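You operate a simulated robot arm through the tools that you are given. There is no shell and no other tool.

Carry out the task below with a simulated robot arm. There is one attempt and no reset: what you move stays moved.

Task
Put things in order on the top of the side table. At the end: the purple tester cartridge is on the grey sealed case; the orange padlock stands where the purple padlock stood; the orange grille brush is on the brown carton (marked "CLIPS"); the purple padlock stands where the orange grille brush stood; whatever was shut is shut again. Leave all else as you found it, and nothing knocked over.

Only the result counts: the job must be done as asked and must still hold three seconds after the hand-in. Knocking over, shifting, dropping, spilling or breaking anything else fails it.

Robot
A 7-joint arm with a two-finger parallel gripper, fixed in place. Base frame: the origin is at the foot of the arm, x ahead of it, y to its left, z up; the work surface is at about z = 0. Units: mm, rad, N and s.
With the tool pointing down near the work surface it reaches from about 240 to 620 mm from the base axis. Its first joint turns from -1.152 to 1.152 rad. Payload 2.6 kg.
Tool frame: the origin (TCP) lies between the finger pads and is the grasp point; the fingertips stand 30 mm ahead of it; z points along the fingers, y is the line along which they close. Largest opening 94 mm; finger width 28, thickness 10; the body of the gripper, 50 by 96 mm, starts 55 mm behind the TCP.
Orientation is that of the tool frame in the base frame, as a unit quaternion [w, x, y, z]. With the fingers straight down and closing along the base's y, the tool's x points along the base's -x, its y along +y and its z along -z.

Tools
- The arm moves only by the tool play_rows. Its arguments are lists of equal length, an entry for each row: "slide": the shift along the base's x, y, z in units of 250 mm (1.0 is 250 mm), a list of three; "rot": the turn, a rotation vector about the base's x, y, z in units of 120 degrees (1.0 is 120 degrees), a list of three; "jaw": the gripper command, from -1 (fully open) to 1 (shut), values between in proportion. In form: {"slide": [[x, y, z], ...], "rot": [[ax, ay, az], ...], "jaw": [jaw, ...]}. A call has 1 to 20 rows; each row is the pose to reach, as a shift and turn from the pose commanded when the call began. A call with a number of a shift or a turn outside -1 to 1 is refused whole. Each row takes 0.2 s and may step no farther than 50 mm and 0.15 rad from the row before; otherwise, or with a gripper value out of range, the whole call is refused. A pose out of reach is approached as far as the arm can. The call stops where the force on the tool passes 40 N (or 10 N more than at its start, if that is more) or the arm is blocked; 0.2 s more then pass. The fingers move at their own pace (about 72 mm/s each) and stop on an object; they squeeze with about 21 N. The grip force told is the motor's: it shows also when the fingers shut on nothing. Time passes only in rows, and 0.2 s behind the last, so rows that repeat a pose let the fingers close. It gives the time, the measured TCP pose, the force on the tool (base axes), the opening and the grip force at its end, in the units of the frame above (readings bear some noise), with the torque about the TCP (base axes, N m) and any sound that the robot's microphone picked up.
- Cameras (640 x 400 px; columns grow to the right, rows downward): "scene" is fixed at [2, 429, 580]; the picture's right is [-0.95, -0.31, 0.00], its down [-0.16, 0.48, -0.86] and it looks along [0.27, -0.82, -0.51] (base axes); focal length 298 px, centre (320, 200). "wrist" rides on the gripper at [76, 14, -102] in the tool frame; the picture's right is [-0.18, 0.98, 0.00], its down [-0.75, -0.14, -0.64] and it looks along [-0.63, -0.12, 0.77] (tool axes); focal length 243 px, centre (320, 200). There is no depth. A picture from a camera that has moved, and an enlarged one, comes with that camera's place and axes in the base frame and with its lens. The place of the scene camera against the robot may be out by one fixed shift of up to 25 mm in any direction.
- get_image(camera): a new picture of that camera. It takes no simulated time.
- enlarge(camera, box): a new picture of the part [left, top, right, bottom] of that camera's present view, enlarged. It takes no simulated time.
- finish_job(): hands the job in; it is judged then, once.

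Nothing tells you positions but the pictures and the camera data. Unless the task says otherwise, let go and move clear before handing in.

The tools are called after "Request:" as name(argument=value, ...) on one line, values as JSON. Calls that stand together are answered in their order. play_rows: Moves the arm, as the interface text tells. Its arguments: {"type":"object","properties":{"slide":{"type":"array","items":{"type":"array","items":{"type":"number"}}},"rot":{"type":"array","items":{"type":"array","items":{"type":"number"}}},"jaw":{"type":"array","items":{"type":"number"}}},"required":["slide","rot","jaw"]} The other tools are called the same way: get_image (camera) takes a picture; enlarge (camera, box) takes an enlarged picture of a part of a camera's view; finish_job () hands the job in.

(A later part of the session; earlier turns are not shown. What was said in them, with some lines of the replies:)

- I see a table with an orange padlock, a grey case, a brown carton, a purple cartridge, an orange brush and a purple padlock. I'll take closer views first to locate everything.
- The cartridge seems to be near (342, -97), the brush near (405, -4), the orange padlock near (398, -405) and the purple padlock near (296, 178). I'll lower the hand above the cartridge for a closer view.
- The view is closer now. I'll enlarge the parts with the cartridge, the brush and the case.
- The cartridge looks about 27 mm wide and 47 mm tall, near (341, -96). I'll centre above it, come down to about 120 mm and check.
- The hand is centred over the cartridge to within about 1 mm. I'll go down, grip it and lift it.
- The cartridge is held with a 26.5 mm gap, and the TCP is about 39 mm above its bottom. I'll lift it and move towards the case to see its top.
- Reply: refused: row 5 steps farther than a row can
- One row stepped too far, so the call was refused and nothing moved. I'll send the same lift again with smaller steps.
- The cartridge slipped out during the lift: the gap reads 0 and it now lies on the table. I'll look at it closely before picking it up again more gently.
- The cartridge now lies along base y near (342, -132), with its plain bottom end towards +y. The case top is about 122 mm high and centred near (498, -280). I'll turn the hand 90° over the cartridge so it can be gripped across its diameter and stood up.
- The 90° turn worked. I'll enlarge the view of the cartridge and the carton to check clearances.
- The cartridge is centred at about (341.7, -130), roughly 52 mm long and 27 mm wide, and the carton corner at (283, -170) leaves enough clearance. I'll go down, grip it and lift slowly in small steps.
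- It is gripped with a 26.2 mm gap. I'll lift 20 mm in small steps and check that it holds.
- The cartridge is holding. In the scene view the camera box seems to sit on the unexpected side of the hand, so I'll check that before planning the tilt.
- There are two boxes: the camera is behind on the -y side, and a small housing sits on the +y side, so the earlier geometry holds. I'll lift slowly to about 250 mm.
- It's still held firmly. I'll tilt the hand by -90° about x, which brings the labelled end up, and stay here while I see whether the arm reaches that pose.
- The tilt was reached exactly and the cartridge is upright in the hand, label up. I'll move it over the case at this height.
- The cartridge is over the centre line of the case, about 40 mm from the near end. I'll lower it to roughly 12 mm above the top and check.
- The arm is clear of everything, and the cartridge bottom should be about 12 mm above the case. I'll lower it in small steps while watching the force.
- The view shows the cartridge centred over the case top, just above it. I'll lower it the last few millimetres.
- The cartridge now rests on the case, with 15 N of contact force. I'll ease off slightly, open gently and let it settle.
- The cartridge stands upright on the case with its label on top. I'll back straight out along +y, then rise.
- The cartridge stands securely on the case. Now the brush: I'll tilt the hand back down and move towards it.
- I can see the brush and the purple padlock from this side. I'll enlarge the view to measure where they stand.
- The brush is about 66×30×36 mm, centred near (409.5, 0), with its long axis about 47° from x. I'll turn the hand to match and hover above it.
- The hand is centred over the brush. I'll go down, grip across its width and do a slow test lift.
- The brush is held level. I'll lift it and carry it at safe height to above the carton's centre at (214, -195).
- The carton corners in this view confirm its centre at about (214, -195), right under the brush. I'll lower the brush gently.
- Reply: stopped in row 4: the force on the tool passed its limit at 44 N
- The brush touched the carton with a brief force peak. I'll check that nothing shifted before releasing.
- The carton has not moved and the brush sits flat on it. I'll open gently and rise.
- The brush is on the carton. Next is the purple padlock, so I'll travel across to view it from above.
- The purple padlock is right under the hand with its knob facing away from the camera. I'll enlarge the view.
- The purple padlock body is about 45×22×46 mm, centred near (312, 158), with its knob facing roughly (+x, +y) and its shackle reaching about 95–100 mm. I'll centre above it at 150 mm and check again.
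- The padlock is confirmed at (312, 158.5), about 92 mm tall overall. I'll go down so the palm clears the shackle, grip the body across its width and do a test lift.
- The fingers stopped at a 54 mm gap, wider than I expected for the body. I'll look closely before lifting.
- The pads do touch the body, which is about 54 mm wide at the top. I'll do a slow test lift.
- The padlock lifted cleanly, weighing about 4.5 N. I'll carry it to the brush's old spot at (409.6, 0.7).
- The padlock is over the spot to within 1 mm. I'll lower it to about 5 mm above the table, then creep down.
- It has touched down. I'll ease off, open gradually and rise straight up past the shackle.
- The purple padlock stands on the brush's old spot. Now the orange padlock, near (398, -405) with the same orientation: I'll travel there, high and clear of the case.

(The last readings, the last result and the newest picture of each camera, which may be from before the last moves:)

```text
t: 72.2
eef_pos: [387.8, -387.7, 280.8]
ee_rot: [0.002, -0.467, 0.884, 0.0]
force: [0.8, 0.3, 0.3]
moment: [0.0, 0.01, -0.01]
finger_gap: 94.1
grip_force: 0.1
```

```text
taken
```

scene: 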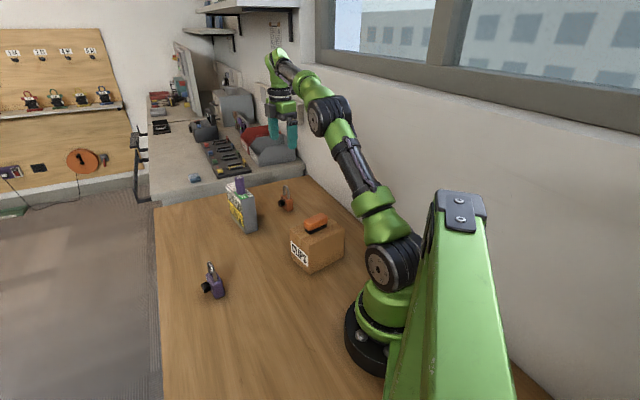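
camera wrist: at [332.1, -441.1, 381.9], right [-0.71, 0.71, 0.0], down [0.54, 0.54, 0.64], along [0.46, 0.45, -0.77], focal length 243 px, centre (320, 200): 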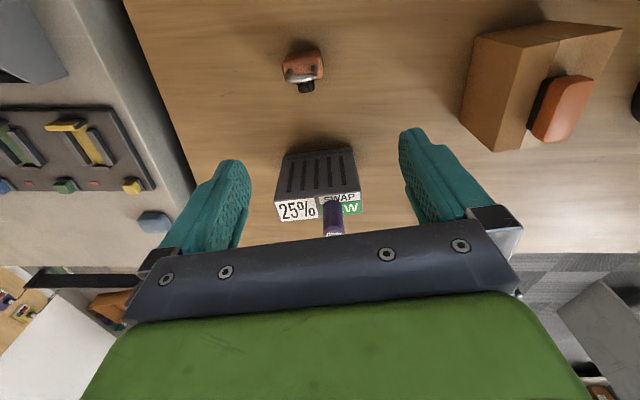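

The reach is fine at this yaw. I'll enlarge the view of the orange padlock.

Request:
enlarge(camera="wrist", box=[255, 30, 345, 105])

Request:
enlarge(camera="wrist", box=[230, 120, 410, 240])

```text
5.33 times, centred on (300, 68) of wrist
camera zoom: at [332.1, -441.1, 381.9], right [-0.71, 0.71, 0.0], down [0.54, 0.54, 0.64], along [0.46, 0.45, -0.77], focal length 1294 px, centre (427, 907)
```

zoom: 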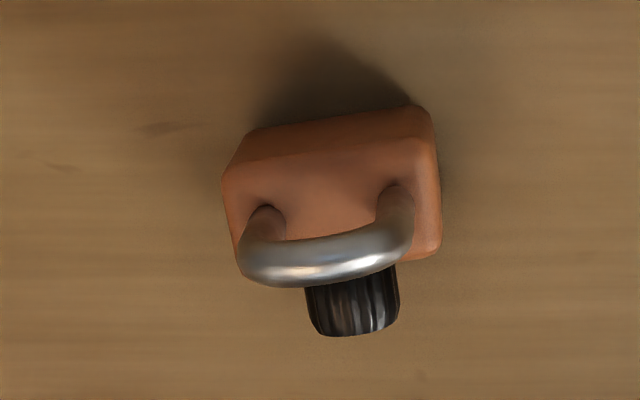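

```text
3.33 times, centred on (320, 180) of wrist
camera zoom: at [332.1, -441.1, 381.9], right [-0.71, 0.71, 0.0], down [0.54, 0.54, 0.64], along [0.46, 0.45, -0.77], focal length 809 px, centre (320, 267)
```

zoom: 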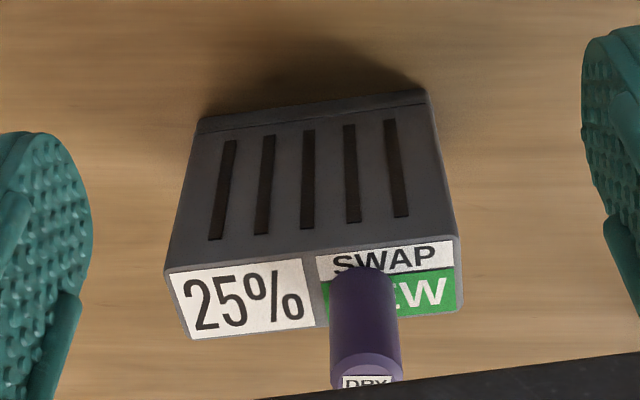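

The orange padlock is centred near (396.7, -407.5) and oriented like the purple one. I'll lower to 160 mm above it and check again.

Request:
play_rows(slide=[[0.01, -0.02, -0.08], [0.025, -0.05, -0.18], [0.041, -0.085, -0.28], [0.041, -0.085, -0.38], [0.041, -0.085, -0.46], [0.041, -0.085, -0.48], [0.041, -0.085, -0.48]], rot=[[0, 0, -0.004], [0, 0, -0.008], [0, 0, -0.0125], [0, 0, -0.0125], [0, 0, -0.0125], [0, 0, -0.0125], [0, 0, -0.0125]], jaw=[-1, -1, -1, -1, -1, -1, -1])

Request:
get_image(camera="wrist")

Request:
enlarge(camera="wrist", box=[240, 60, 400, 180])

Request:
get_image(camera="scene")

```text
t: 73.8
eef_pos: [397.3, -409.7, 161.6]
ee_rot: [0.001, -0.454, 0.891, -0.001]
force: [-0.4, 0.7, 0.0]
moment: [-0.04, -0.01, 0.01]
finger_gap: 93.7
grip_force: 0.1
```

```text
taken
camera wrist: at [341.0, -460.9, 262.9], right [-0.69, 0.73, 0.0], down [0.56, 0.53, 0.64], along [0.47, 0.44, -0.77], focal length 243 px, centre (320, 200)
```

wrist: 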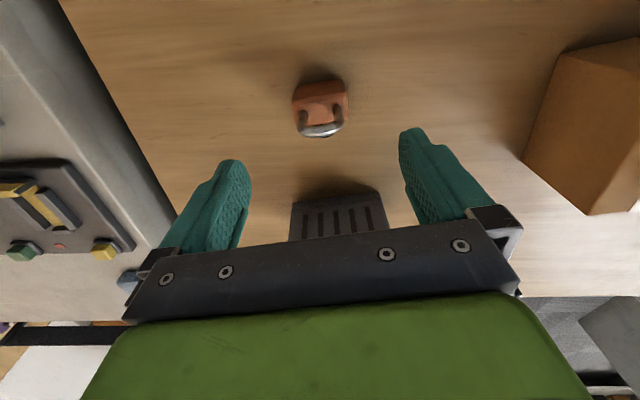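

```text
3.33 times, centred on (320, 120) of wrist
camera zoom: at [341.0, -460.9, 262.9], right [-0.69, 0.73, 0.0], down [0.56, 0.53, 0.64], along [0.47, 0.44, -0.77], focal length 809 px, centre (320, 467)
```

zoom: 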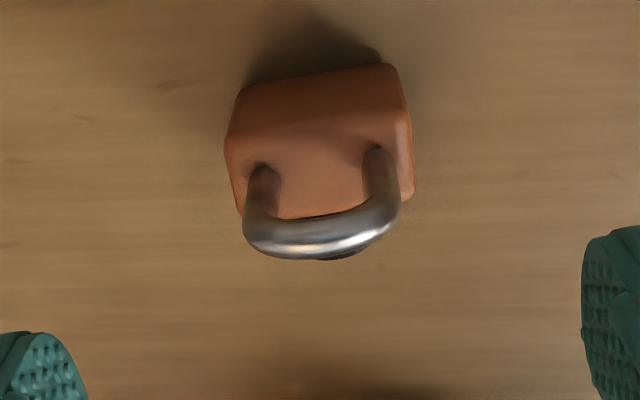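

```text
taken
```

scene: 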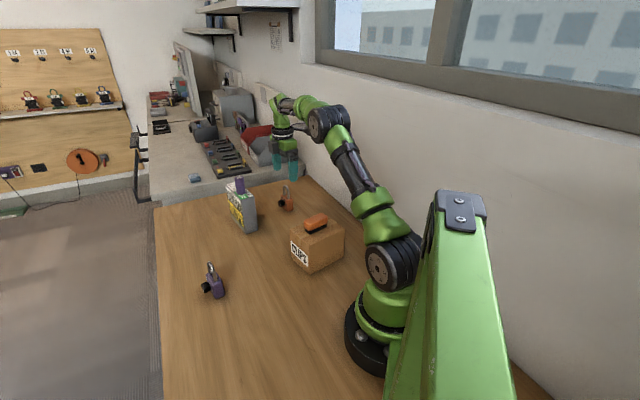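

The hand is centred over the orange padlock. I'll go down, grip the body and do a slow test lift.

Request:
play_rows(slide=[[0, -0.001, -0.1], [0, -0.002, -0.2], [0, -0.002, -0.3], [0, -0.002, -0.38], [0, -0.002, -0.43], [0, -0.002, -0.45], [0, -0.002, -0.45], [0, -0.002, -0.45], [0, -0.002, -0.45], [0, -0.002, -0.45], [0, -0.002, -0.45], [0, -0.002, -0.45]], rot=[[0, 0, -0.004], [0, 0, -0.008], [0, 0, -0.008], [0, 0, -0.008], [0, 0, -0.008], [0, 0, -0.008], [0, 0, -0.008], [0, 0, -0.008], [0, 0, -0.008], [0, 0, -0.008], [0, 0, -0.008], [0, 0, -0.008]], jaw=[-1, -1, -1, -1, -1, -1, -1, -0.4, 0.2, 1, 1, 1])

Request:
enlarge(camera="wrist", box=[230, 110, 410, 245])

Request:
get_image(camera="scene")

```text
t: 76.4
eef_pos: [396.9, -409.7, 47.2]
ee_rot: [0.001, -0.447, 0.895, 0.0]
force: [1.0, 0.3, 0.0]
moment: [0.01, 0.02, 0.01]
finger_gap: 54.3
grip_force: 21.6
```

```text
2.96 times, centred on (320, 178) of wrist
camera zoom: at [340.5, -461.0, 148.8], right [-0.68, 0.74, 0.0], down [0.56, 0.52, 0.64], along [0.47, 0.43, -0.77], focal length 719 px, centre (320, 267)
```

zoom: 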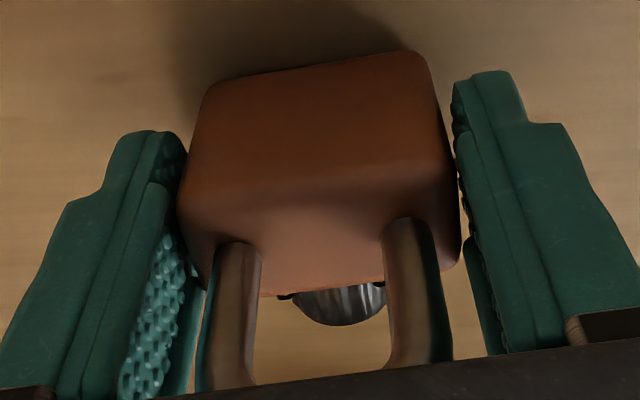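

```text
taken
```

scene: 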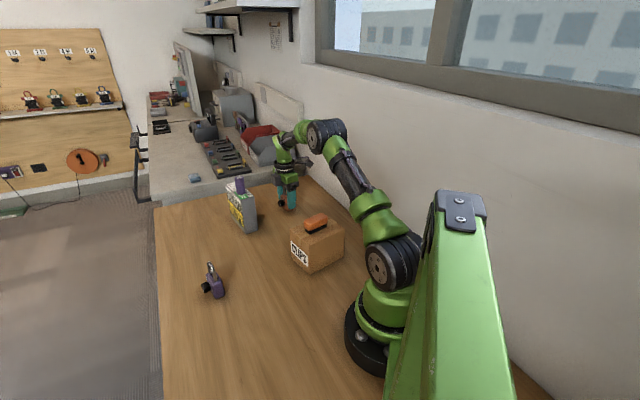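

Request:
play_rows(slide=[[0, 0, 0.006], [0, 0, 0.016], [0, 0, 0.03], [0, 0, 0.045], [0, 0, 0.06], [0, 0, 0.06]], rot=[[0, 0, 0], [0, 0, 0], [0, 0, 0], [0, 0, 0], [0, 0, 0], [0, 0, 0]], jaw=[1, 1, 1, 1, 1, 1])

Request:
enlarge(camera="wrist", box=[230, 110, 410, 245])

```text
t: 77.8
eef_pos: [397.1, -408.8, 62.8]
ee_rot: [0.002, -0.447, 0.895, -0.001]
force: [-0.4, 0.6, -3.3]
moment: [0.0, -0.01, 0.0]
finger_gap: 54.3
grip_force: 21.1
```

```text
2.96 times, centred on (320, 178) of wrist
camera zoom: at [340.4, -460.1, 164.4], right [-0.68, 0.74, 0.0], down [0.56, 0.52, 0.64], along [0.48, 0.43, -0.77], focal length 719 px, centre (320, 267)
```

zoom: 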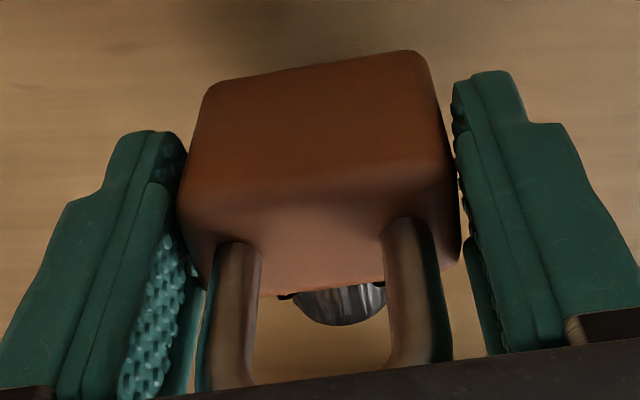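

The orange padlock holds. I'll lift it straight up to travel height.

Request:
play_rows(slide=[[0, 0, 0.02], [0, 0, 0.06], [0, 0, 0.12], [0, 0, 0.19], [0, 0, 0.27], [0, 0, 0.35], [0, 0, 0.43], [0, 0, 0.51], [0, 0, 0.59], [0, 0, 0.67], [0, 0, 0.74], [0, 0, 0.8], [0, 0, 0.84], [0, 0, 0.86], [0, 0, 0.86]], rot=[[0, 0, 0], [0, 0, 0], [0, 0, 0], [0, 0, 0], [0, 0, 0], [0, 0, 0], [0, 0, 0], [0, 0, 0], [0, 0, 0], [0, 0, 0], [0, 0, 0], [0, 0, 0], [0, 0, 0], [0, 0, 0], [0, 0, 0]], jaw=[1, 1, 1, 1, 1, 1, 1, 1, 1, 1, 1, 1, 1, 1, 1])

Request:
play_rows(slide=[[-0.01, 0.04, 0], [-0.03, 0.11, 0], [-0.05, 0.2, 0], [-0.08, 0.3, 0], [-0.11, 0.4, 0], [-0.14, 0.5, 0], [-0.17, 0.6, 0], [-0.2, 0.7, 0], [-0.22, 0.79, 0], [-0.235, 0.87, 0], [-0.245, 0.93, 0], [-0.25, 0.97, 0], [-0.25, 0.99, 0], [-0.25, 0.99, 0]], rot=[[0, 0, 0], [0, 0, 0], [0, 0, 0], [0, 0, 0], [0, 0, 0], [0, 0, 0], [0, 0, 0], [0, 0, 0], [0, 0, 0], [0, 0, 0], [0, 0, 0], [0, 0, 0], [0, 0, 0], [0, 0, 0]], jaw=[1, 1, 1, 1, 1, 1, 1, 1, 1, 1, 1, 1, 1, 1])

Request:
get_image(camera="wrist")

Request:
get_image(camera="scene")

```text
t: 81.0
eef_pos: [400.0, -404.3, 270.2]
ee_rot: [0.002, -0.447, 0.894, -0.001]
force: [0.2, 0.7, -4.1]
moment: [-0.01, -0.01, 0.01]
finger_gap: 54.2
grip_force: 20.5
out of reach, approached as far as the arm can: row 13, 14, 15
```

```text
t: 84.0
eef_pos: [471.8, -278.8, 310.1]
ee_rot: [0.001, -0.447, 0.895, 0.0]
force: [0.8, 0.5, -3.7]
moment: [-0.02, 0.03, 0.05]
finger_gap: 54.1
grip_force: 21.4
out of reach, approached as far as the arm can: row 1, 2, 3, 4, 5, 6, 7, 8, 9, 10, 11, 12, 13, 14
```

```text
taken
camera wrist: at [415.4, -328.4, 410.6], right [-0.68, 0.74, 0.0], down [0.56, 0.52, 0.64], along [0.47, 0.43, -0.77], focal length 243 px, centre (320, 200)
```

wrist: 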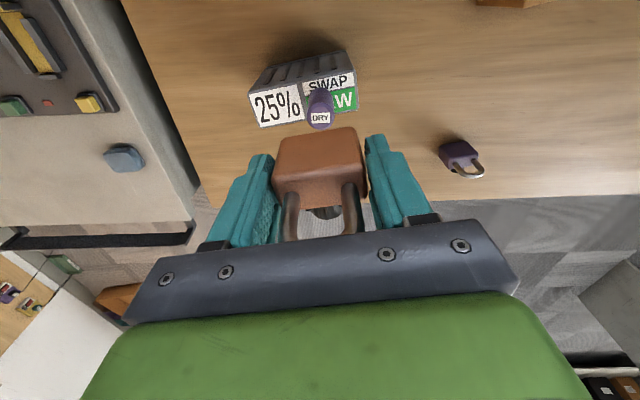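

```text
taken
```

scene: 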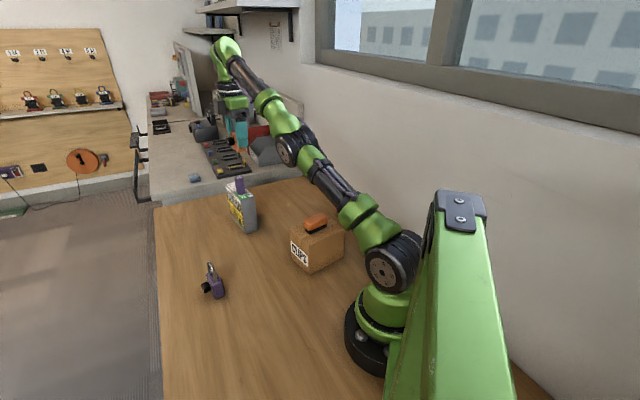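

The arm stretched to its reach limit and now hovers near (472, -279, 310), safely above everything and still holding the padlock. I'll send one zero-shift row to see what pose it takes as commanded.

Request:
play_rows(slide=[[0, 0, 0]], rot=[[0, 0, 0]], jaw=[1])

Request:
get_image(camera="scene")

```text
t: 84.4
eef_pos: [472.5, -276.5, 307.7]
ee_rot: [0.001, -0.447, 0.894, -0.001]
force: [-0.7, 0.2, -3.8]
moment: [0.01, -0.02, -0.04]
finger_gap: 54.2
grip_force: 21.0
```

```text
taken
```

scene: 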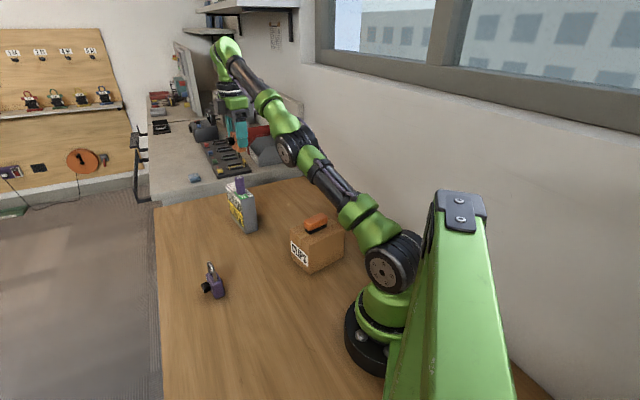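

The commanded pose is now the actual one. I'll try moving inward, away from the stretched posture, in small steps.

Request:
play_rows(slide=[[-0.03, 0.03, -0.01], [-0.07, 0.07, -0.03], [-0.11, 0.12, -0.05], [-0.16, 0.17, -0.07], [-0.16, 0.17, -0.07]], rot=[[0, 0, 0], [0, 0, 0], [0, 0, 0], [0, 0, 0], [0, 0, 0]], jaw=[1, 1, 1, 1, 1])

Request:
get_image(camera="scene")

```text
t: 85.6
eef_pos: [471.8, -277.7, 308.3]
ee_rot: [0.001, -0.447, 0.894, -0.001]
force: [-0.1, -0.1, -3.6]
moment: [-0.01, -0.02, 0.03]
finger_gap: 54.3
grip_force: 21.2
out of reach, approached as far as the arm can: row 1, 2, 3, 4, 5
```

```text
taken
```

scene: 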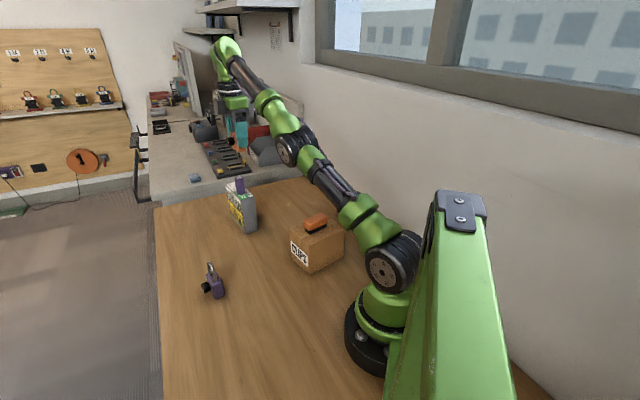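

Moving inward is refused from the straight-arm posture. I'll test a small move down instead.

Request:
play_rows(slide=[[0, 0, -0.04], [0, 0, -0.08], [0, 0, -0.08]], rot=[[0, 0, 0], [0, 0, 0], [0, 0, 0]], jaw=[1, 1, 1])

```text
t: 86.4
eef_pos: [480.6, -280.9, 291.0]
ee_rot: [0.001, -0.447, 0.895, 0.0]
force: [0.5, -0.1, -2.4]
moment: [0.02, 0.01, 0.02]
finger_gap: 54.5
grip_force: 20.7
out of reach, approached as far as the arm can: row 1, 2, 3
```

It slides only along the reach sphere, so the elbow is still straight. I'll first swing sideways, away from the cartridge, to open table near (539, -140). Then I'll try lowering to make the elbow bend.

Request:
play_rows(slide=[[0.02, 0.035, -0.005], [0.05, 0.09, -0.01], [0.085, 0.16, -0.012], [0.12, 0.235, -0.012], [0.15, 0.31, -0.012], [0.178, 0.385, -0.012], [0.202, 0.455, -0.012], [0.222, 0.52, -0.012], [0.234, 0.566, -0.012], [0.234, 0.566, -0.012]], rot=[[0, 0, 0], [0, 0, 0], [0, 0, 0], [0, 0, 0], [0, 0, 0], [0, 0, 0], [0, 0, 0], [0, 0, 0], [0, 0, 0], [0, 0, 0]], jaw=[1, 1, 1, 1, 1, 1, 1, 1, 1, 1])

Request:
get_image(camera="scene")

Request:
get_image(camera="wrist")

```text
t: 88.6
eef_pos: [540.0, -139.8, 290.4]
ee_rot: [0.001, -0.448, 0.894, -0.001]
force: [0.4, 0.1, -4.3]
moment: [-0.02, 0.0, 0.0]
finger_gap: 54.5
grip_force: 21.0
```

```text
taken
```

scene: 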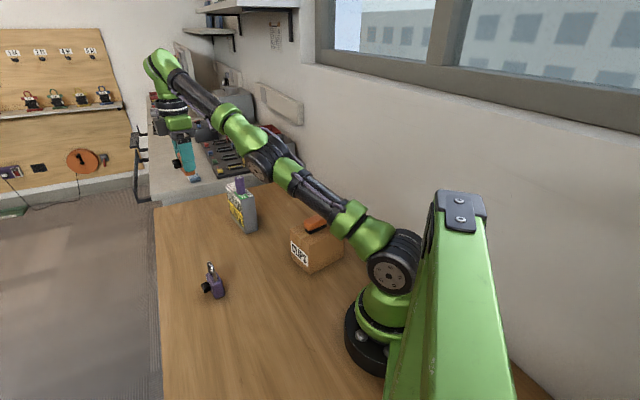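

```text
taken
camera wrist: at [482.8, -190.6, 392.0], right [-0.68, 0.74, 0.0], down [0.56, 0.52, 0.64], along [0.47, 0.43, -0.77], focal length 243 px, centre (320, 200)
```

wrist: 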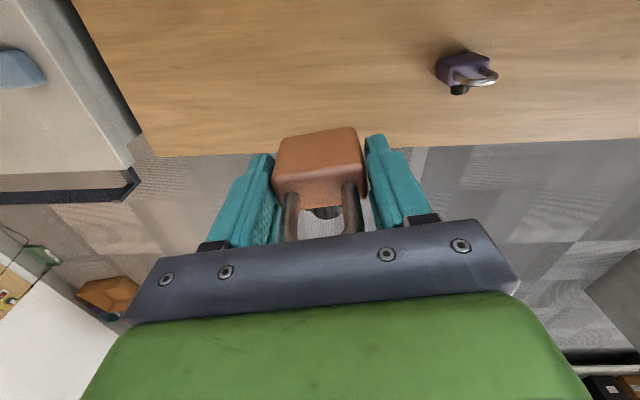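

That move was accepted in full. Now I'll try moving inward again in small steps.

Request:
play_rows(slide=[[-0.02, 0.005, 0], [-0.05, 0.013, 0], [-0.09, 0.023, 0], [-0.09, 0.023, 0]], rot=[[0, 0, 0], [0, 0, 0], [0, 0, 0], [0, 0, 0]], jaw=[1, 1, 1, 1])

```text
t: 89.6
eef_pos: [535.8, -140.5, 297.8]
ee_rot: [0.002, -0.446, 0.895, 0.0]
force: [0.0, -0.5, -3.0]
moment: [0.01, -0.03, -0.01]
finger_gap: 54.4
grip_force: 21.0
out of reach, approached as far as the arm can: row 1, 2, 3, 4
```

Still sliding along the sphere. I'll lower straight down here, over open space, to see whether the elbow starts to bend.

Request:
play_rows(slide=[[0, 0, -0.05], [0, 0, -0.12], [0, 0, -0.2], [0, 0, -0.28], [0, 0, -0.36], [0, 0, -0.4], [0, 0, -0.4]], rot=[[0, 0, 0], [0, 0, 0], [0, 0, 0], [0, 0, 0], [0, 0, 0], [0, 0, 0], [0, 0, 0]], jaw=[1, 1, 1, 1, 1, 1, 1])

Request:
get_image(camera="scene")

```text
t: 91.2
eef_pos: [570.2, -147.4, 213.4]
ee_rot: [0.001, -0.447, 0.895, 0.001]
force: [-0.9, 0.0, -2.9]
moment: [0.01, 0.01, 0.0]
finger_gap: 54.2
grip_force: 21.1
out of reach, approached as far as the arm can: row 1, 2, 3, 4, 5, 6, 7
```

```text
taken
```

scene: 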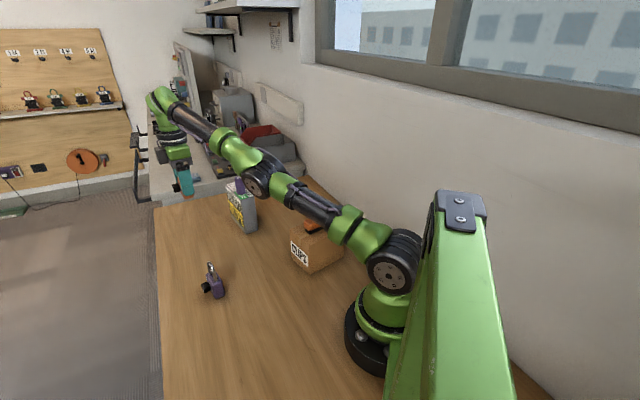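

The arm is fully extended (reach sphere about 623 mm) and lowering does not bend it. The elbow seems to bend sideways, so I'll sweep along an arc slightly inside the sphere over open table to let it flex.

Request:
play_rows(slide=[[-0.02, 0.05, 0], [-0.04, 0.12, 0], [-0.045, 0.2, 0], [-0.04, 0.295, 0], [-0.03, 0.39, 0], [-0.024, 0.48, 0], [-0.021, 0.57, 0], [-0.022, 0.65, 0], [-0.024, 0.708, 0], [-0.024, 0.708, 0]], rot=[[0, 0, 0], [0, 0, 0], [0, 0, 0], [0, 0, 0], [0, 0, 0], [0, 0, 0], [0, 0, 0], [0, 0, 0], [0, 0, 0], [0, 0, 0]], jaw=[1, 1, 1, 1, 1, 1, 1, 1, 1, 1])

Request:
get_image(camera="scene")

```text
t: 93.4
eef_pos: [585.9, 30.1, 221.1]
ee_rot: [0.0, -0.446, 0.895, 0.0]
force: [0.7, -1.2, -3.1]
moment: [0.02, 0.01, 0.0]
finger_gap: 54.4
grip_force: 20.8
out of reach, approached as far as the arm can: row 1, 2, 3, 4, 5, 6, 7, 8, 9, 10
```

```text
taken
```

scene: 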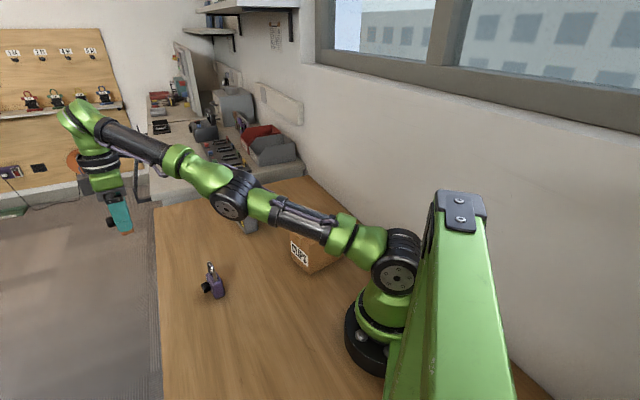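

Sweeping this way didn't bend it. I'll sweep back the other way, again aiming inside the sphere, and compare.

Request:
play_rows(slide=[[-0.03, -0.05, 0], [-0.06, -0.12, 0], [-0.08, -0.2, 0], [-0.08, -0.29, 0], [-0.08, -0.38, 0], [-0.09, -0.47, 0], [-0.1, -0.55, 0], [-0.11, -0.61, 0], [-0.12, -0.64, 0], [-0.12, -0.64, 0]], rot=[[0, 0, 0], [0, 0, 0], [0, 0, 0], [0, 0, 0], [0, 0, 0], [0, 0, 0], [0, 0, 0], [0, 0, 0], [0, 0, 0], [0, 0, 0]], jaw=[1, 1, 1, 1, 1, 1, 1, 1, 1, 1])

Request:
get_image(camera="scene")

```text
t: 95.6
eef_pos: [568.6, -133.2, 225.8]
ee_rot: [0.0, -0.448, 0.894, 0.001]
force: [-0.1, -0.4, -3.9]
moment: [-0.02, -0.01, -0.01]
finger_gap: 54.2
grip_force: 20.7
out of reach, approached as far as the arm can: row 1, 2, 3, 4, 5, 6, 7, 8, 9, 10
```

```text
taken
```

scene: 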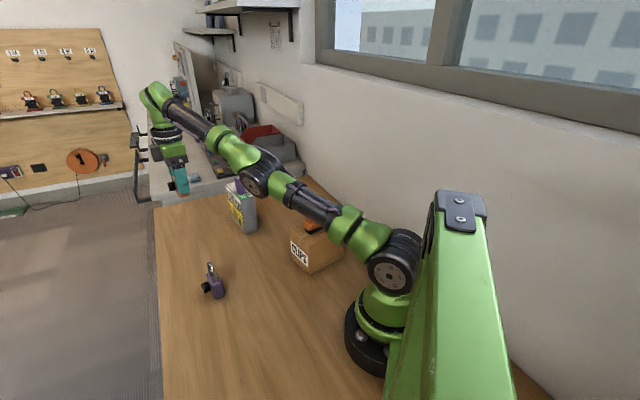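

Translations alone never bend the elbow, but a rotation shares motion with it. I'll combine a small tilt and yaw with an inward shift about the wrist and see whether the elbow flexes.

Request:
play_rows(slide=[[-0.049, 0.011, 0.005], [-0.098, 0.023, 0.012], [-0.147, 0.034, 0.02], [-0.195, 0.046, 0.03], [-0.195, 0.046, 0.03]], rot=[[0.0076, 0.0325, 0.0335], [0.0153, 0.065, 0.067], [0.0229, 0.0975, 0.1], [0.0305, 0.13, 0.134], [0.0305, 0.13, 0.134]], jaw=[1, 1, 1, 1, 1])

Request:
get_image(camera="scene")

```text
t: 96.8
eef_pos: [518.2, -120.9, 232.7]
ee_rot: [-0.105, -0.563, 0.815, 0.088]
force: [0.1, -0.2, -4.3]
moment: [0.01, -0.01, -0.03]
finger_gap: 54.2
grip_force: 20.8
```

```text
taken
```

scene: 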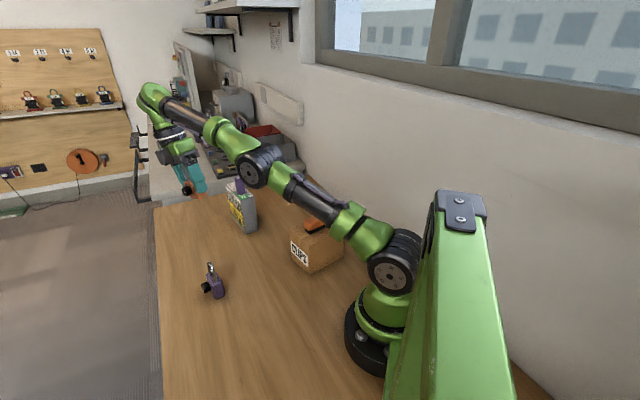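

That pose was reached and the elbow now looks slightly bent. I'll try the inward move from here.

Request:
play_rows(slide=[[-0.03, 0.007, 0], [-0.08, 0.02, 0], [-0.14, 0.033, 0], [-0.2, 0.047, 0], [-0.2, 0.047, 0]], rot=[[0, 0, 0], [0, 0, 0], [0, 0, 0], [0, 0, 0], [0, 0, 0]], jaw=[1, 1, 1, 1, 1])

Request:
get_image(camera="scene")

```text
t: 98.0
eef_pos: [470.9, -109.8, 230.9]
ee_rot: [-0.105, -0.563, 0.815, 0.088]
force: [0.1, 0.7, -3.7]
moment: [-0.03, -0.02, 0.0]
finger_gap: 54.3
grip_force: 21.0
```

```text
taken
```

scene: 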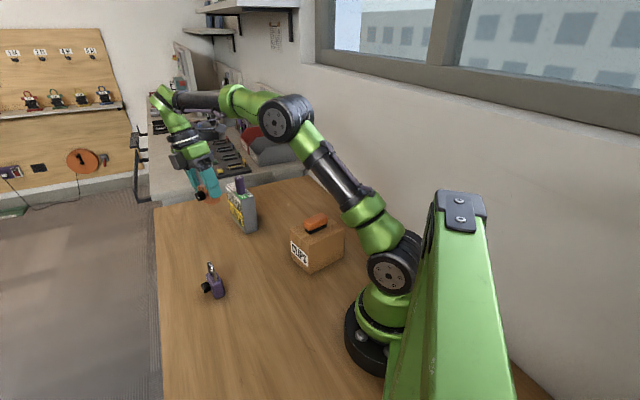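

The elbow is bent again, so the arm is free. I'll undo the tilt while moving further in.

Request:
play_rows(slide=[[-0.03, 0.02, 0], [-0.08, 0.06, 0], [-0.13, 0.11, 0], [-0.18, 0.17, 0], [-0.23, 0.24, 0], [-0.28, 0.31, 0], [-0.32, 0.37, 0], [-0.35, 0.415, 0], [-0.364, 0.44, 0], [-0.364, 0.44, 0]], rot=[[-0.003, -0.013, -0.0134], [-0.0061, -0.026, -0.0268], [-0.0107, -0.0455, -0.0469], [-0.0153, -0.065, -0.067], [-0.0198, -0.0845, -0.0871], [-0.0244, -0.104, -0.1072], [-0.0275, -0.117, -0.1206], [-0.0305, -0.13, -0.134], [-0.0305, -0.13, -0.134], [-0.0305, -0.13, -0.134]], jaw=[1, 1, 1, 1, 1, 1, 1, 1, 1, 1])

Request:
get_image(camera="scene")

Request:
get_image(camera="wrist")

```text
t: 100.2
eef_pos: [378.5, 1.2, 232.4]
ee_rot: [0.001, -0.447, 0.894, 0.0]
force: [0.2, 0.6, -2.9]
moment: [0.0, -0.01, 0.06]
finger_gap: 54.3
grip_force: 21.3
```

```text
taken
```

scene: 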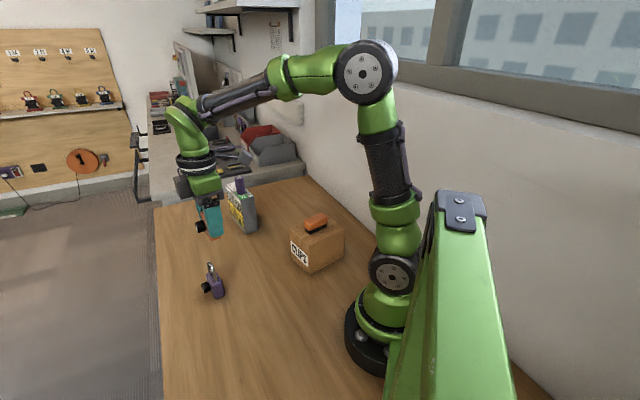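

```text
taken
camera wrist: at [321.4, -49.4, 334.1], right [-0.68, 0.74, 0.0], down [0.56, 0.52, 0.64], along [0.48, 0.43, -0.77], focal length 243 px, centre (320, 200)
```

wrist: 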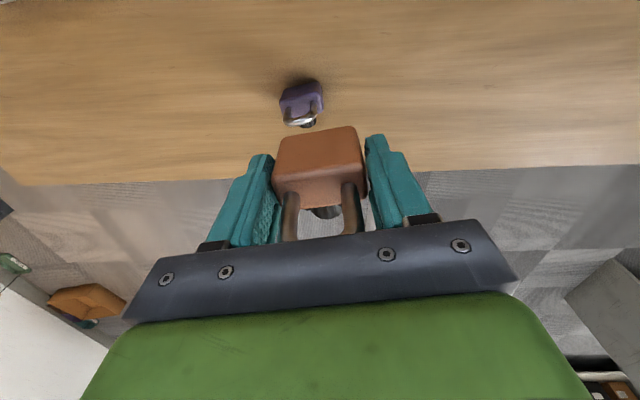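

The normal posture is restored with the padlock still held. I'll carry it to the purple padlock's old spot at (313.2, 157.2).

Request:
play_rows(slide=[[-0.015, 0.03, 0], [-0.04, 0.09, 0], [-0.07, 0.17, 0], [-0.105, 0.25, 0], [-0.14, 0.33, 0], [-0.175, 0.41, 0], [-0.21, 0.49, 0], [-0.235, 0.555, -0.03], [-0.252, 0.597, -0.08], [-0.26, 0.617, -0.15], [-0.26, 0.617, -0.22], [-0.26, 0.617, -0.29], [-0.26, 0.617, -0.35], [-0.26, 0.617, -0.39], [-0.26, 0.617, -0.408], [-0.26, 0.617, -0.408]], rot=[[0, 0, 0], [0, 0, 0.003], [0, 0, 0.006], [0, 0, 0.009], [0, 0, 0.012], [0, 0, 0.015], [0, 0, 0.018], [0, 0, 0.02], [0, 0, 0.02], [0, 0, 0.02], [0, 0, 0.02], [0, 0, 0.02], [0, 0, 0.02], [0, 0, 0.02], [0, 0, 0.02], [0, 0, 0.02]], jaw=[1, 1, 1, 1, 1, 1, 1, 1, 1, 1, 1, 1, 1, 1, 1, 1])

Request:
get_image(camera="wrist")

Request:
get_image(camera="scene")

```text
t: 103.6
eef_pos: [313.7, 156.1, 130.8]
ee_rot: [0.001, -0.466, 0.885, -0.001]
force: [0.0, -1.0, -3.1]
moment: [0.0, -0.01, -0.01]
finger_gap: 54.2
grip_force: 20.7
```

```text
taken
camera wrist: at [259.5, 102.2, 232.4], right [-0.71, 0.71, 0.0], down [0.54, 0.54, 0.64], along [0.46, 0.45, -0.77], focal length 243 px, centre (320, 200)
```

wrist: 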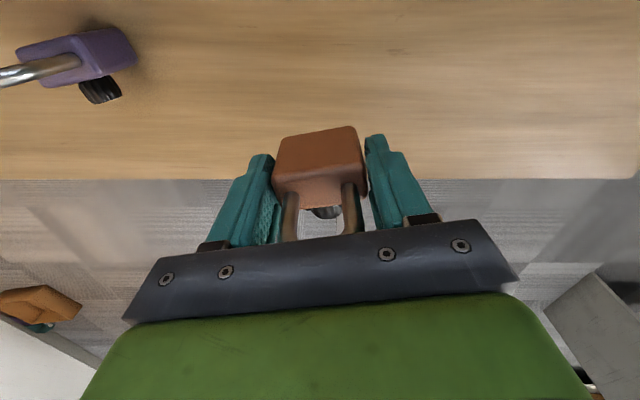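

```text
taken
```

scene: 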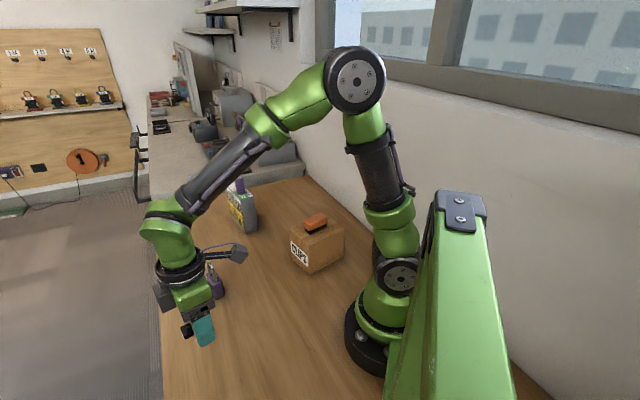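

The padlock is over the target to within about 1 mm. I'll lower it to just above the table.

Request:
play_rows(slide=[[-0.002, 0, -0.02], [-0.003, 0.001, -0.07], [-0.003, 0.001, -0.13], [-0.003, 0.001, -0.19], [-0.003, 0.001, -0.245], [-0.003, 0.001, -0.285], [-0.003, 0.001, -0.308], [-0.003, 0.001, -0.318], [-0.003, 0.001, -0.318]], rot=[[0, 0, 0], [0, 0, 0], [0, 0, 0], [0, 0, 0], [0, 0, 0], [0, 0, 0], [0, 0, 0], [0, 0, 0], [0, 0, 0]], jaw=[1, 1, 1, 1, 1, 1, 1, 1, 1])

Request:
play_rows(slide=[[0, 0, -0.004], [0, 0, -0.008], [0, 0, -0.008]], rot=[[0, 0, 0], [0, 0, 0], [0, 0, 0]], jaw=[1, 1, 1])

Request:
get_image(camera="wrist")

```text
t: 105.6
eef_pos: [315.1, 155.5, 49.8]
ee_rot: [0.001, -0.465, 0.885, 0.0]
force: [-0.1, 0.0, -2.3]
moment: [0.0, -0.01, 0.01]
finger_gap: 54.2
grip_force: 20.9
```

```text
t: 106.4
eef_pos: [313.8, 155.2, 48.7]
ee_rot: [0.001, -0.465, 0.885, -0.001]
force: [-0.2, 0.3, -3.1]
moment: [0.01, -0.01, 0.03]
finger_gap: 54.3
grip_force: 20.4
```

```text
taken
camera wrist: at [259.2, 101.9, 150.8], right [-0.71, 0.71, 0.0], down [0.54, 0.54, 0.64], along [0.46, 0.45, -0.77], focal length 243 px, centre (320, 200)
```

wrist: 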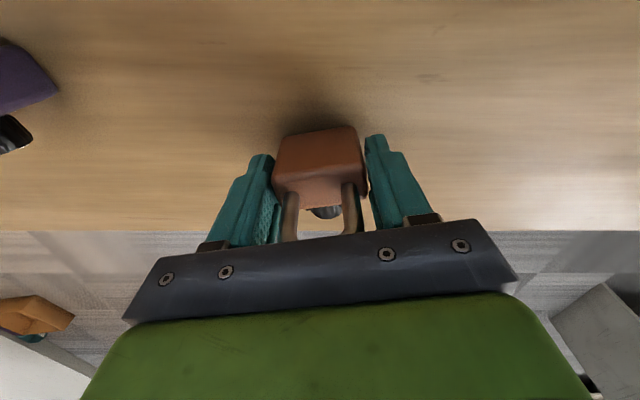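

Request:
play_rows(slide=[[-0.001, 0.001, -0.003], [-0.002, 0.001, -0.006], [-0.002, 0.001, -0.006]], rot=[[0, 0, 0], [0, 0, 0], [0, 0, 0]], jaw=[1, 1, 1])

```text
t: 107.2
eef_pos: [314.3, 155.6, 46.8]
ee_rot: [0.001, -0.465, 0.885, -0.001]
force: [0.3, -0.2, -3.6]
moment: [0.0, -0.04, 0.03]
finger_gap: 54.2
grip_force: 20.5
```

Request:
play_rows(slide=[[0, 0, -0.002], [0, 0, -0.004], [0, 0, -0.004]], rot=[[0, 0, 0], [0, 0, 0], [0, 0, 0]], jaw=[1, 1, 1])

```text
t: 108.0
eef_pos: [313.3, 155.8, 47.2]
ee_rot: [0.002, -0.465, 0.885, -0.001]
force: [-4.6, 0.3, 15.9]
moment: [0.08, 0.03, -0.02]
finger_gap: 54.7
grip_force: 20.6
```

The padlock has touched down, with 16 N on the tool. I'll ease off, open slowly and rise straight up.

Request:
play_rows(slide=[[0, 0, 0.002], [0, 0, 0.002], [0, 0, 0.002], [0, 0, 0.002], [0, 0, 0.002], [0, 0, 0.002], [0, 0, 0.002], [0, 0, 0.03], [0, 0, 0.1], [0, 0, 0.2], [0, 0, 0.32], [0, 0, 0.45], [0, 0, 0.58], [0, 0, 0.7]], rot=[[0, 0, 0], [0, 0, 0], [0, 0, 0], [0, 0, 0], [0, 0, 0], [0, 0, 0], [0, 0, 0], [0, 0, 0], [0, 0, 0], [0, 0, 0], [0, 0, 0], [0, 0, 0], [0, 0, 0], [0, 0, 0]], jaw=[1, -0.18, -0.25, -0.35, -0.5, -0.7, -0.9, -0.9, -0.9, -0.9, -0.9, -0.9, -0.9, -0.9])

Request:
get_image(camera="wrist")

Request:
get_image(camera="scene")

```text
t: 111.0
eef_pos: [311.9, 155.6, 221.4]
ee_rot: [0.0, -0.466, 0.885, 0.0]
force: [0.9, -0.3, -0.1]
moment: [-0.01, 0.01, -0.01]
finger_gap: 89.1
grip_force: 0.1
```

```text
taken
camera wrist: at [257.1, 102.4, 322.9], right [-0.71, 0.71, 0.0], down [0.54, 0.54, 0.64], along [0.46, 0.45, -0.77], focal length 243 px, centre (320, 200)
```

wrist: 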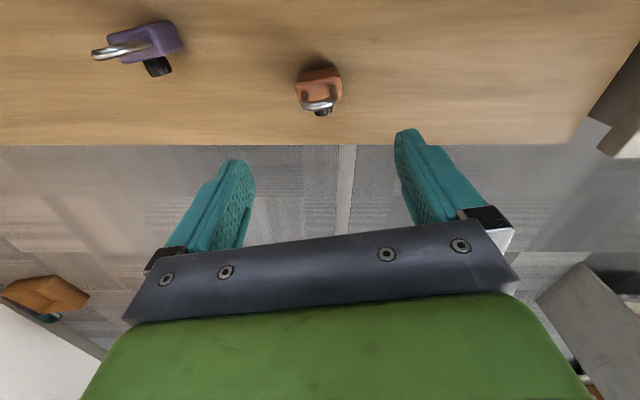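

```text
taken
```

scene: 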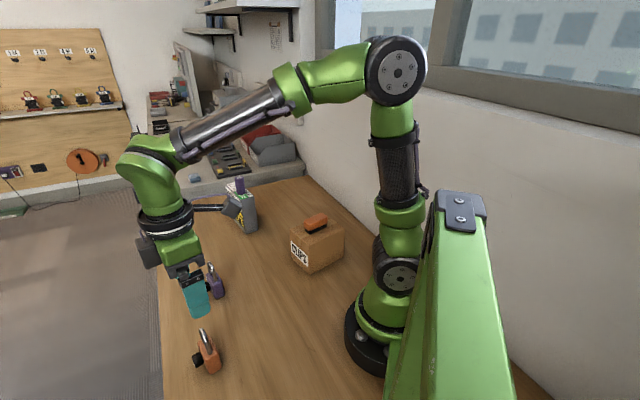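

All four items are placed. I'll move the arm up and clear, then inspect everything closely before handing in.

Request:
play_rows(slide=[[0, -0.05, 0.1], [0, -0.15, 0.24], [0, -0.28, 0.36], [0, -0.42, 0.44], [0, -0.56, 0.48], [0, -0.68, 0.48], [0, -0.74, 0.48], [0, -0.74, 0.48]], rot=[[0, 0, 0], [0, 0, 0], [0, 0, 0], [0, 0, 0], [0, 0, 0], [0, 0, 0], [0, 0, 0], [0, 0, 0]], jaw=[-1, -1, -1, -1, -1, -1, -1, -1])

Request:
get_image(camera="scene")

Request:
enlarge(camera="scene", box=[150, 170, 390, 320])

Request:
enlarge(camera="scene", box=[150, 250, 310, 400])

Request:
enlarge(camera="scene", box=[180, 320, 240, 385])

Request:
enlarge(camera="scene", box=[185, 250, 245, 310])

Request:
get_image(camera="wrist")

```text
t: 112.8
eef_pos: [315.4, -31.9, 342.1]
ee_rot: [0.001, -0.466, 0.885, 0.0]
force: [0.2, 0.3, 0.4]
moment: [0.01, 0.01, 0.0]
finger_gap: 93.9
grip_force: 0.0
```

```text
taken
```

scene: 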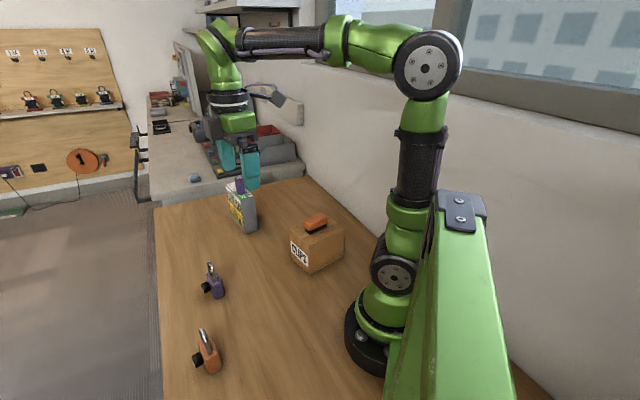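

```text
2.67 times, centred on (270, 245) of scene
camera zoom: at [2.0, 429.0, 580.0], right [-0.95, -0.31, 0.0], down [-0.16, 0.48, -0.86], along [0.27, -0.82, -0.51], focal length 795 px, centre (453, 80)
```

zoom: 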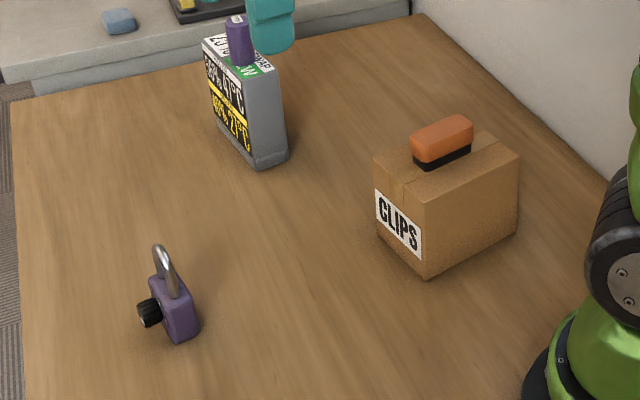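

```text
2.67 times, centred on (230, 325) of scene
camera zoom: at [2.0, 429.0, 580.0], right [-0.95, -0.31, 0.0], down [-0.16, 0.48, -0.86], along [0.27, -0.82, -0.51], focal length 795 px, centre (560, -133)
```

zoom: 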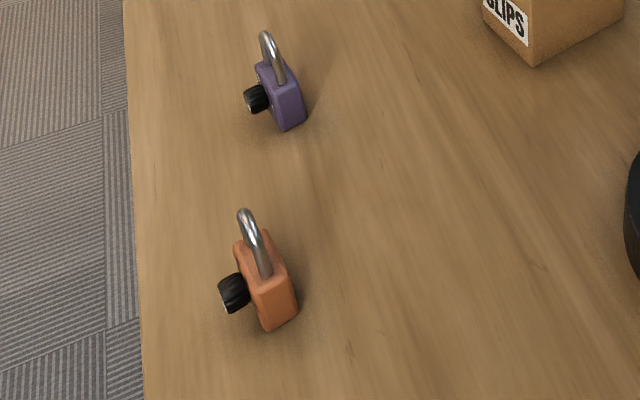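

```text
6.15 times, centred on (210, 352) of scene
camera zoom: at [2.0, 429.0, 580.0], right [-0.95, -0.31, 0.0], down [-0.16, 0.48, -0.86], along [0.27, -0.82, -0.51], focal length 1834 px, centre (997, -738)
```

zoom: 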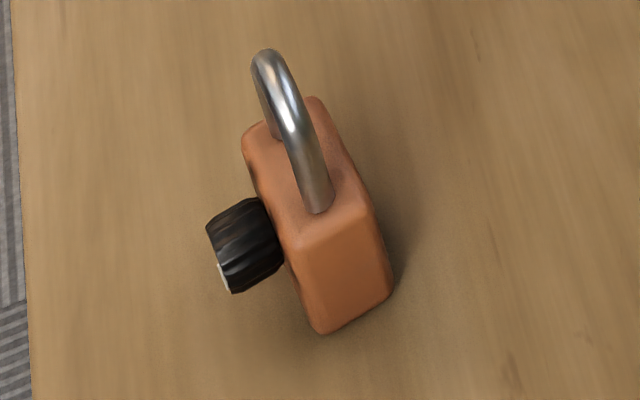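

```text
6.67 times, centred on (215, 280) of scene
camera zoom: at [2.0, 429.0, 580.0], right [-0.95, -0.31, 0.0], down [-0.16, 0.48, -0.86], along [0.27, -0.82, -0.51], focal length 1987 px, centre (1020, -333)
```

zoom: 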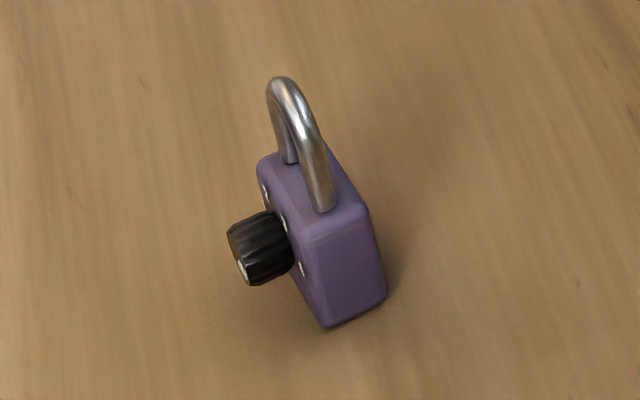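

```text
taken
camera wrist: at [259.1, -84.6, 442.6], right [-0.71, 0.71, 0.0], down [0.54, 0.54, 0.64], along [0.46, 0.45, -0.77], focal length 243 px, centre (320, 200)
```

wrist: 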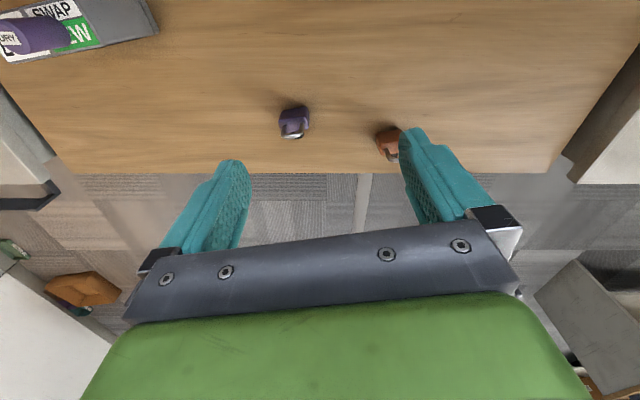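

Everything checks out. The cartridge stands upright on the case and the brush lies on the carton. The orange padlock is where the purple one stood, and the purple padlock is on the brush's old spot. Both shackles are shut, the case and carton have not moved, and the hand is empty and clear, so I'm handing in.

Request:
finish_job()

```text
The job is handed in.
```

All four items are where you asked, and I've handed the job in. The last pictures before hand-in showed everything upright, with the hand empty and clear.

| Item | Where it is now |
|---|---|
| Purple tester cartridge | Upright on the grey sealed case, label on top |
| Orange grille brush | On the brown "CLIPS" carton, near the middle of its top |
| Purple padlock | Standing where the brush stood, within about 2 mm |
| Orange padlock | Standing where the purple padlock stood, within about 2 mm |

- **Cartridge drop:** on the first lift the cartridge slipped from the fingers and fell over on the table. I picked it up again, turned it upright and set it on the case. I saw no damage.
- **Brush contact:** setting the brush down, the force on the tool briefly reached 44 N. The carton did not shift.
- **Orange padlock detour:** the arm reached its limit while carrying it, so I took it the long way round, briefly past the table edge. The grip held throughout.

The case and carton look unmoved, both padlock shackles are still shut, and I opened nothing.
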